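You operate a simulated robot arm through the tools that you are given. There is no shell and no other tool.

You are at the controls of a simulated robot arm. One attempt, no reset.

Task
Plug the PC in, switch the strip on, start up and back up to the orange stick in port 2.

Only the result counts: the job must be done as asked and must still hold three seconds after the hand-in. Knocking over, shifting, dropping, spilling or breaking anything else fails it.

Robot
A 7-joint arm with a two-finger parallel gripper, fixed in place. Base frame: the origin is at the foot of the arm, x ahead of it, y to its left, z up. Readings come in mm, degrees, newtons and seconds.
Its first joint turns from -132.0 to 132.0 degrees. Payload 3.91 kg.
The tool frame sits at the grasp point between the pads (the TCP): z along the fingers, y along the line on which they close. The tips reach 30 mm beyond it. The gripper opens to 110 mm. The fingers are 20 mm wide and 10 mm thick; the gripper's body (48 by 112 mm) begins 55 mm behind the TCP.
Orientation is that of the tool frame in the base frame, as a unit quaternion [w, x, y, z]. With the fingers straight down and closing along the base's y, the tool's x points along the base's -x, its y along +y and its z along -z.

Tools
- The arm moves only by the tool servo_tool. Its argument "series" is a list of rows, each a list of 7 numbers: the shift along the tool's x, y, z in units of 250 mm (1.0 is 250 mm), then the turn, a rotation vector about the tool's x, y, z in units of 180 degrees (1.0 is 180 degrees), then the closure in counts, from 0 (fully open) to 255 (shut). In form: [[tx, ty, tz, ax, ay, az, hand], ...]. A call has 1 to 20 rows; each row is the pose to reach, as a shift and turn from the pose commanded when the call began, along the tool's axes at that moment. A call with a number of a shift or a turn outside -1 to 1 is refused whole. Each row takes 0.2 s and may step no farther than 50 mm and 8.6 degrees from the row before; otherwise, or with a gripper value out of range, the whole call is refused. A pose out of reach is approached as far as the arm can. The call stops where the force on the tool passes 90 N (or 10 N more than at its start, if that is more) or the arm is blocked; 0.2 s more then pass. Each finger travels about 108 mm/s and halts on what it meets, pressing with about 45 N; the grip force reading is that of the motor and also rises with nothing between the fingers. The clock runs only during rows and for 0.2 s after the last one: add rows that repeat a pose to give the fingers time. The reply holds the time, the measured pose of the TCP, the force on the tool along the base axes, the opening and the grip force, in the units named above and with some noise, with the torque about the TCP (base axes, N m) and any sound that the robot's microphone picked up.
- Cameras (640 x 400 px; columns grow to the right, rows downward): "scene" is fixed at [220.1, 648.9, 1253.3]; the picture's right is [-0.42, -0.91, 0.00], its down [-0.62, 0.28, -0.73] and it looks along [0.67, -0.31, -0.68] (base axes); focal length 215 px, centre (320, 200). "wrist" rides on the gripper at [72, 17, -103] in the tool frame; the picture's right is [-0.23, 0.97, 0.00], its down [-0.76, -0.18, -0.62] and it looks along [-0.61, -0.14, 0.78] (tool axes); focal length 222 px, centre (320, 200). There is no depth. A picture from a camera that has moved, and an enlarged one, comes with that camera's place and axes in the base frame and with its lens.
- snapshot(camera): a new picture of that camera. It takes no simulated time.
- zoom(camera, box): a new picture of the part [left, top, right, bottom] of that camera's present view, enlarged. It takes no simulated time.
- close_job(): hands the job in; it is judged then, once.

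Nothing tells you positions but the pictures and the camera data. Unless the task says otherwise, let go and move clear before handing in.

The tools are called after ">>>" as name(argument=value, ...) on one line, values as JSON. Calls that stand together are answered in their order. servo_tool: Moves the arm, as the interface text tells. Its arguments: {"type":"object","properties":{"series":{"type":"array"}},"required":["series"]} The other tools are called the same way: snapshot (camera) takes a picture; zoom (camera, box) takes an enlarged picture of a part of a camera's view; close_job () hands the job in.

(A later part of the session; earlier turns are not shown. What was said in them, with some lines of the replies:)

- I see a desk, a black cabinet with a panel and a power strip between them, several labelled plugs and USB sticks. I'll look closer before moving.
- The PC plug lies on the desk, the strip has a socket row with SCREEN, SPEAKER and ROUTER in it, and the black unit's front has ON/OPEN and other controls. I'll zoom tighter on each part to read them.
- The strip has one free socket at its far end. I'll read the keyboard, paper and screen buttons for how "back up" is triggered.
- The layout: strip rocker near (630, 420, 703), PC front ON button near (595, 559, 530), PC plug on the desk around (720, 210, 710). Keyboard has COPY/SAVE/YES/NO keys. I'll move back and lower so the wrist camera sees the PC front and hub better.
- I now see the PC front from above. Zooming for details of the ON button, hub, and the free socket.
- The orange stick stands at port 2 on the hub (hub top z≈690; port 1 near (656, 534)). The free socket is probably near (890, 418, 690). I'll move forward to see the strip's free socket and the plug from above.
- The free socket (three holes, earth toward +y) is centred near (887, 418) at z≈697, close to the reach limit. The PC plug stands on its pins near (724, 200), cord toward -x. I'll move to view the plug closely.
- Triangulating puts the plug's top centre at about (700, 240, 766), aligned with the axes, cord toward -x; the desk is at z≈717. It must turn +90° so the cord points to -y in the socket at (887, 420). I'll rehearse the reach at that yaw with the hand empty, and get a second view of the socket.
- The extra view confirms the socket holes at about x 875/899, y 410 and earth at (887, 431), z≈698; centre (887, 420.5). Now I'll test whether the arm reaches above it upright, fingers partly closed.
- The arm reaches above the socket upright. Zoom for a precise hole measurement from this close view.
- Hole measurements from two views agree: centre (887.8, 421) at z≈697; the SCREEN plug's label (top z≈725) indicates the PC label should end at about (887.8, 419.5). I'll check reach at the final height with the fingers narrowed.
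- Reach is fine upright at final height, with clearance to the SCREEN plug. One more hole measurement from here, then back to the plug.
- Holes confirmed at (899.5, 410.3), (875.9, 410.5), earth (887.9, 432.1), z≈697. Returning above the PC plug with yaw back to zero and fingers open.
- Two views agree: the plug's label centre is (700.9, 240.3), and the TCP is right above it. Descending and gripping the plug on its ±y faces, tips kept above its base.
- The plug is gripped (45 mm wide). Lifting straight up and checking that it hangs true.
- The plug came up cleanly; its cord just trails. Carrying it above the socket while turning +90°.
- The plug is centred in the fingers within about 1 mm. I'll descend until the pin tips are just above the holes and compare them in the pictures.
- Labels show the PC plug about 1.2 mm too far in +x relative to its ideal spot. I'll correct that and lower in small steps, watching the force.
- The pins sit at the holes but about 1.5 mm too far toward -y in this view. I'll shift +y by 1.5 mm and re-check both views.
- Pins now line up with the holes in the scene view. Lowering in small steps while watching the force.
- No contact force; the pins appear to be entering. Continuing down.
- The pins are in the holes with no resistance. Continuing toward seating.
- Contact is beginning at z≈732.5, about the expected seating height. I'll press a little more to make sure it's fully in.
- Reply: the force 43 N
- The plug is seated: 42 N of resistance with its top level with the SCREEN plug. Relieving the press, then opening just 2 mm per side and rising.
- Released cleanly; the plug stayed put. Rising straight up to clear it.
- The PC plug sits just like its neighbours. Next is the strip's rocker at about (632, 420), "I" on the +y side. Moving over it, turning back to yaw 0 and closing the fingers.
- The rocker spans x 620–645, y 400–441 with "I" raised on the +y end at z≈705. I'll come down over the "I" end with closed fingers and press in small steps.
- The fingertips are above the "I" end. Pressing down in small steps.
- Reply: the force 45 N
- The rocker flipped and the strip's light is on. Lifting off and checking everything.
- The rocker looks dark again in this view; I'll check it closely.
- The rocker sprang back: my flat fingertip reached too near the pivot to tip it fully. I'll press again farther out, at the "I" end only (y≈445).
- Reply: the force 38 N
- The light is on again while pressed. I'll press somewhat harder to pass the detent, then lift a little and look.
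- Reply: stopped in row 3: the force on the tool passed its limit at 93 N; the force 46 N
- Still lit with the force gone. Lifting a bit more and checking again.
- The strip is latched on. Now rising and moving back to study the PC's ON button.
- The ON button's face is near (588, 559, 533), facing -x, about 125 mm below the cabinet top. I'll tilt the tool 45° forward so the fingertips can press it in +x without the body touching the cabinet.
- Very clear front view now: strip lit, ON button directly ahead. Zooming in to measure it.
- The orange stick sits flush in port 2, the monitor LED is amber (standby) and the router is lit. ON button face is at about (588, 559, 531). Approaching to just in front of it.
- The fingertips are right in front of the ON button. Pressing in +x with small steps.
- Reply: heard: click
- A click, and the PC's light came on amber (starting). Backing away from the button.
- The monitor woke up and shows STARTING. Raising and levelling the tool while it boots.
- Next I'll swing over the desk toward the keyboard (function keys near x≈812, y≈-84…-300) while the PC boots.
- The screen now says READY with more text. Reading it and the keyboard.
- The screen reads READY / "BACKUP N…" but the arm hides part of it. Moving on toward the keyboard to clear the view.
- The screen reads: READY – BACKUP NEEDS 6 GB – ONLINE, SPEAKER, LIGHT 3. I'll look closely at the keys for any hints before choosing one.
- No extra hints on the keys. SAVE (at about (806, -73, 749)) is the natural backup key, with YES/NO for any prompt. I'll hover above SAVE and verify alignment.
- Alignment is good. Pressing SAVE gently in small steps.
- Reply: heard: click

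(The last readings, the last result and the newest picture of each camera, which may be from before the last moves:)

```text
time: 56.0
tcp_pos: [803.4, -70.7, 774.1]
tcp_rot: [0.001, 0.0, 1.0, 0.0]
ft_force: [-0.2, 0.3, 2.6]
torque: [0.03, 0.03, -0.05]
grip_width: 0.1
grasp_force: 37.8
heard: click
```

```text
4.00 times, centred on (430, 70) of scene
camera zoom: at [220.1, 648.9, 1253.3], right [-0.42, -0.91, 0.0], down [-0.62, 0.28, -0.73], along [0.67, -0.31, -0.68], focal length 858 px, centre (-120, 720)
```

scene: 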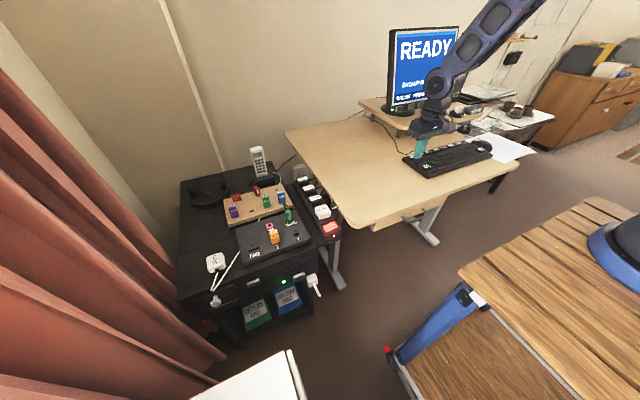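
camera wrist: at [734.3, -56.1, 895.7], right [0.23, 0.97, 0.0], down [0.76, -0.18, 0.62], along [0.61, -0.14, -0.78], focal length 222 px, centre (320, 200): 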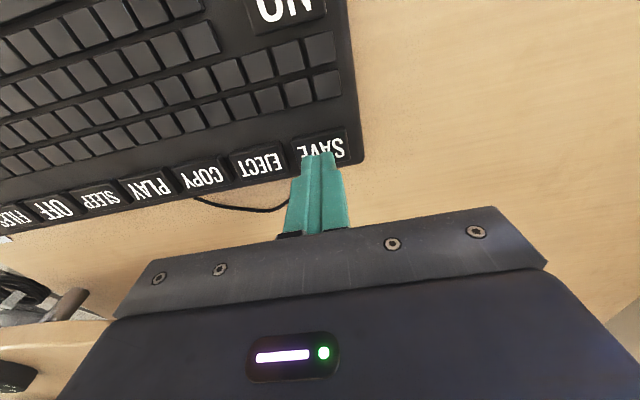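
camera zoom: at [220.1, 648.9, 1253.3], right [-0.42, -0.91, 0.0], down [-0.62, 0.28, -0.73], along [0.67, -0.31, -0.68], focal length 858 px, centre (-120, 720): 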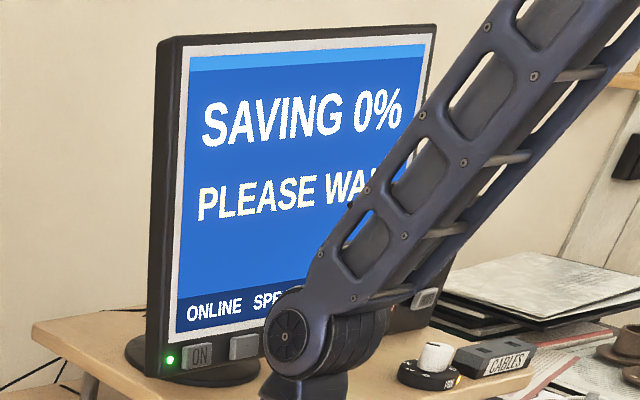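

Click – the screen shows "SAVING 0% PLEASE WAIT". Lifting off the key and waiting.

>>> servo_tool(series=[[0, 0, -0.04, 0, 0, 0, 255], [0, 0, -0.16, 0, 0, 0, 255], [0, 0, -0.32, 0, 0, 0, 255], [0, 0, -0.4, 0, 0, 0, 255]])

>>> zoom(camera="scene", box=[380, 20, 480, 120])

>>> zoom(camera="scene", box=[220, 190, 340, 310])

```text
time: 57.0
tcp_pos: [802.7, -72.6, 874.4]
tcp_rot: [0.0, 0.0, 1.0, 0.001]
ft_force: [0.8, -0.1, 0.9]
torque: [-0.02, -0.01, 0.02]
grip_width: 0.0
grasp_force: 38.1
```

```text
4.00 times, centred on (430, 70) of scene
camera zoom: at [220.1, 648.9, 1253.3], right [-0.42, -0.91, 0.0], down [-0.62, 0.28, -0.73], along [0.67, -0.31, -0.68], focal length 858 px, centre (-120, 720)
```

zoom: 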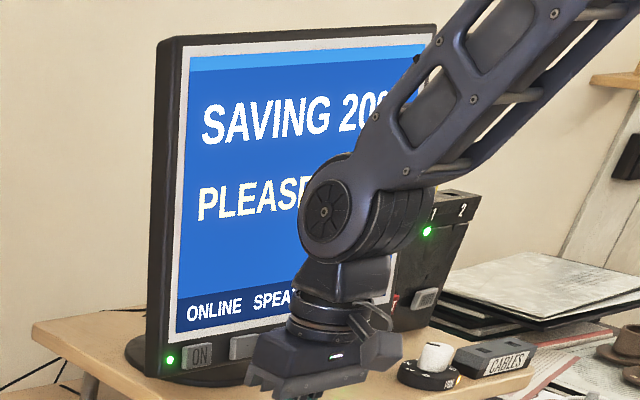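

```text
3.33 times, centred on (280, 250) of scene
camera zoom: at [220.1, 648.9, 1253.3], right [-0.42, -0.91, 0.0], down [-0.62, 0.28, -0.73], along [0.67, -0.31, -0.68], focal length 715 px, centre (453, 33)
```

zoom: 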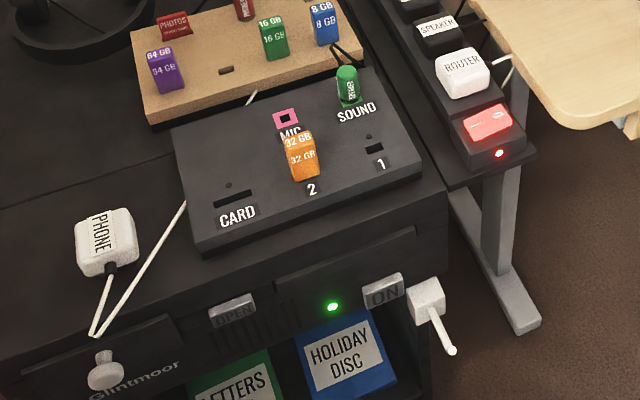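

Saving progresses (20%). I'll back off to where the screen is visible and wait for it to finish.

>>> servo_tool(series=[[0.114, -0.07, -0.02, 0, 0, 0, 255], [0.228, -0.14, -0.04, 0, 0, 0, 255], [0.342, -0.21, -0.06, 0, 0, 0, 255], [0.456, -0.28, -0.07, 0, 0, 0, 255], [0.568, -0.35, -0.07, 0, 0, 0, 255], [0.568, -0.35, -0.07, 0, 0, 0, 255], [0.568, -0.35, -0.07, 0, 0, 0, 255]])

>>> zoom(camera="scene", box=[380, 20, 480, 120])

```text
time: 58.6
tcp_pos: [661.2, -160.8, 891.7]
tcp_rot: [0.001, 0.001, 1.0, 0.0]
ft_force: [-0.4, -0.5, -0.5]
torque: [-0.02, 0.02, -0.06]
grip_width: 0.0
grasp_force: 38.0
```

```text
4.00 times, centred on (430, 70) of scene
camera zoom: at [220.1, 648.9, 1253.3], right [-0.42, -0.91, 0.0], down [-0.62, 0.28, -0.73], along [0.67, -0.31, -0.68], focal length 858 px, centre (-120, 720)
```

zoom: 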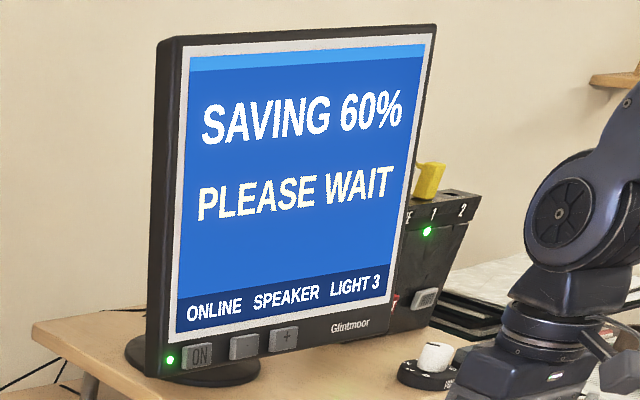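

60% so far. Waiting in place.

>>> servo_tool(series=[[0, 0, 0, 0, 0, 0, 255], [0, 0, 0, 0, 0, 0, 255], [0, 0, 0, 0, 0, 0, 255], [0, 0, 0, 0, 0, 0, 255], [0, 0, 0, 0, 0, 0, 255], [0, 0, 0, 0, 0, 0, 255], [0, 0, 0, 0, 0, 0, 255], [0, 0, 0, 0, 0, 0, 255], [0, 0, 0, 0, 0, 0, 255], [0, 0, 0, 0, 0, 0, 255]])

>>> zoom(camera="scene", box=[380, 20, 480, 120])

>>> zoom(camera="scene", box=[220, 190, 340, 310])

```text
time: 60.8
tcp_pos: [662.0, -160.1, 890.9]
tcp_rot: [0.001, 0.0, 1.0, 0.001]
ft_force: [0.3, 0.4, -0.9]
torque: [0.02, 0.02, -0.01]
grip_width: 0.2
grasp_force: 38.0
```

```text
4.00 times, centred on (430, 70) of scene
camera zoom: at [220.1, 648.9, 1253.3], right [-0.42, -0.91, 0.0], down [-0.62, 0.28, -0.73], along [0.67, -0.31, -0.68], focal length 858 px, centre (-120, 720)
```

zoom: 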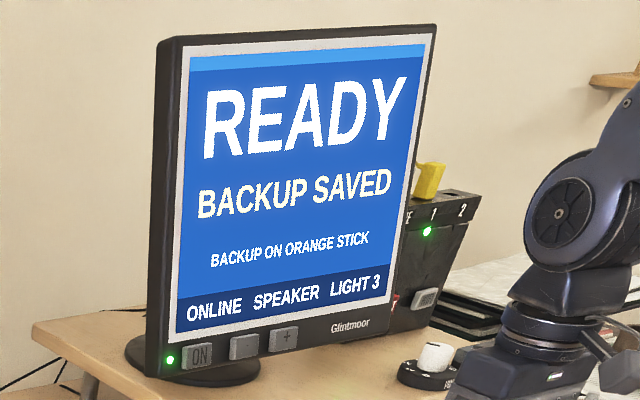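

```text
3.33 times, centred on (280, 250) of scene
camera zoom: at [220.1, 648.9, 1253.3], right [-0.42, -0.91, 0.0], down [-0.62, 0.28, -0.73], along [0.67, -0.31, -0.68], focal length 715 px, centre (453, 33)
```

zoom: 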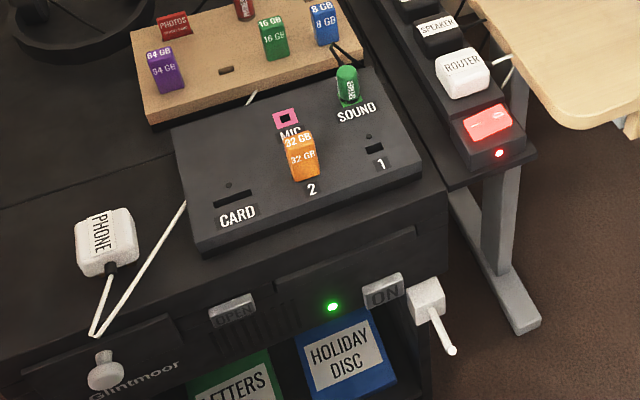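

The screen confirms READY, BACKUP SAVED, BACKUP ON ORANGE STICK; strip and PC lights are on. A final look over the whole scene before handing in.

>>> snapshot(camera="scene")

>>> zoom(camera="scene", box=[270, 160, 350, 240])

```text
taken
```

scene: 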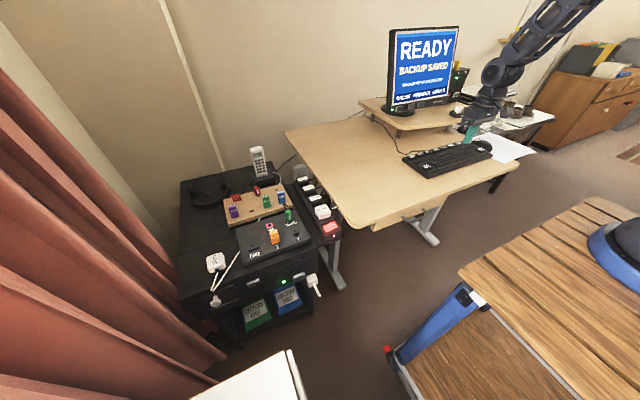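

```text
5.00 times, centred on (310, 200) of scene
camera zoom: at [220.1, 648.9, 1253.3], right [-0.42, -0.91, 0.0], down [-0.62, 0.28, -0.73], along [0.67, -0.31, -0.68], focal length 1073 px, centre (370, 200)
```

zoom: 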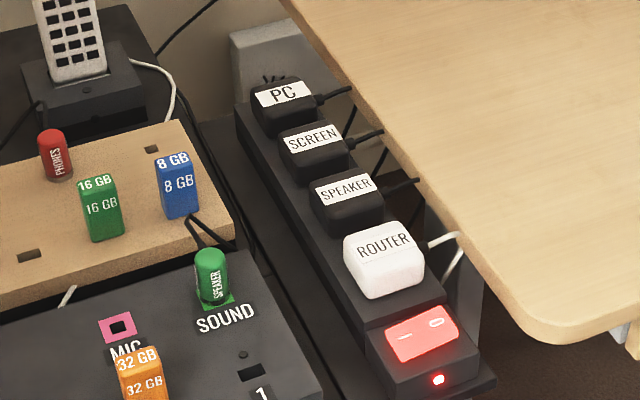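

The PC plug is seated, the strip is on, the PC is running and the backup is on the orange stick in port 2. Everything else is where it was and the arm is clear, so I'm handing in.

>>> close_job()

```text
The job is handed in.
```

The job is done and handed in. The screen showed "BACKUP SAVED – BACKUP ON ORANGE STICK" just before hand-in.

- **PC plug:** it is seated in the free socket at the far end of the strip, level with its neighbours.
- **Strip:** it is switched on and lit. The first press on the rocker sprang back, so I pressed again farther out on the "I" end, and it stayed on.
- **PC:** I pressed the ON button on its front. It booted to READY and the monitor woke by itself.
- **Backup:** I pressed SAVE on the keyboard, and it ran to completion without asking for confirmation. The orange stick was already in port 2, so I left it alone.

In the last pictures, nothing else looked moved and the arm was clear of everything.
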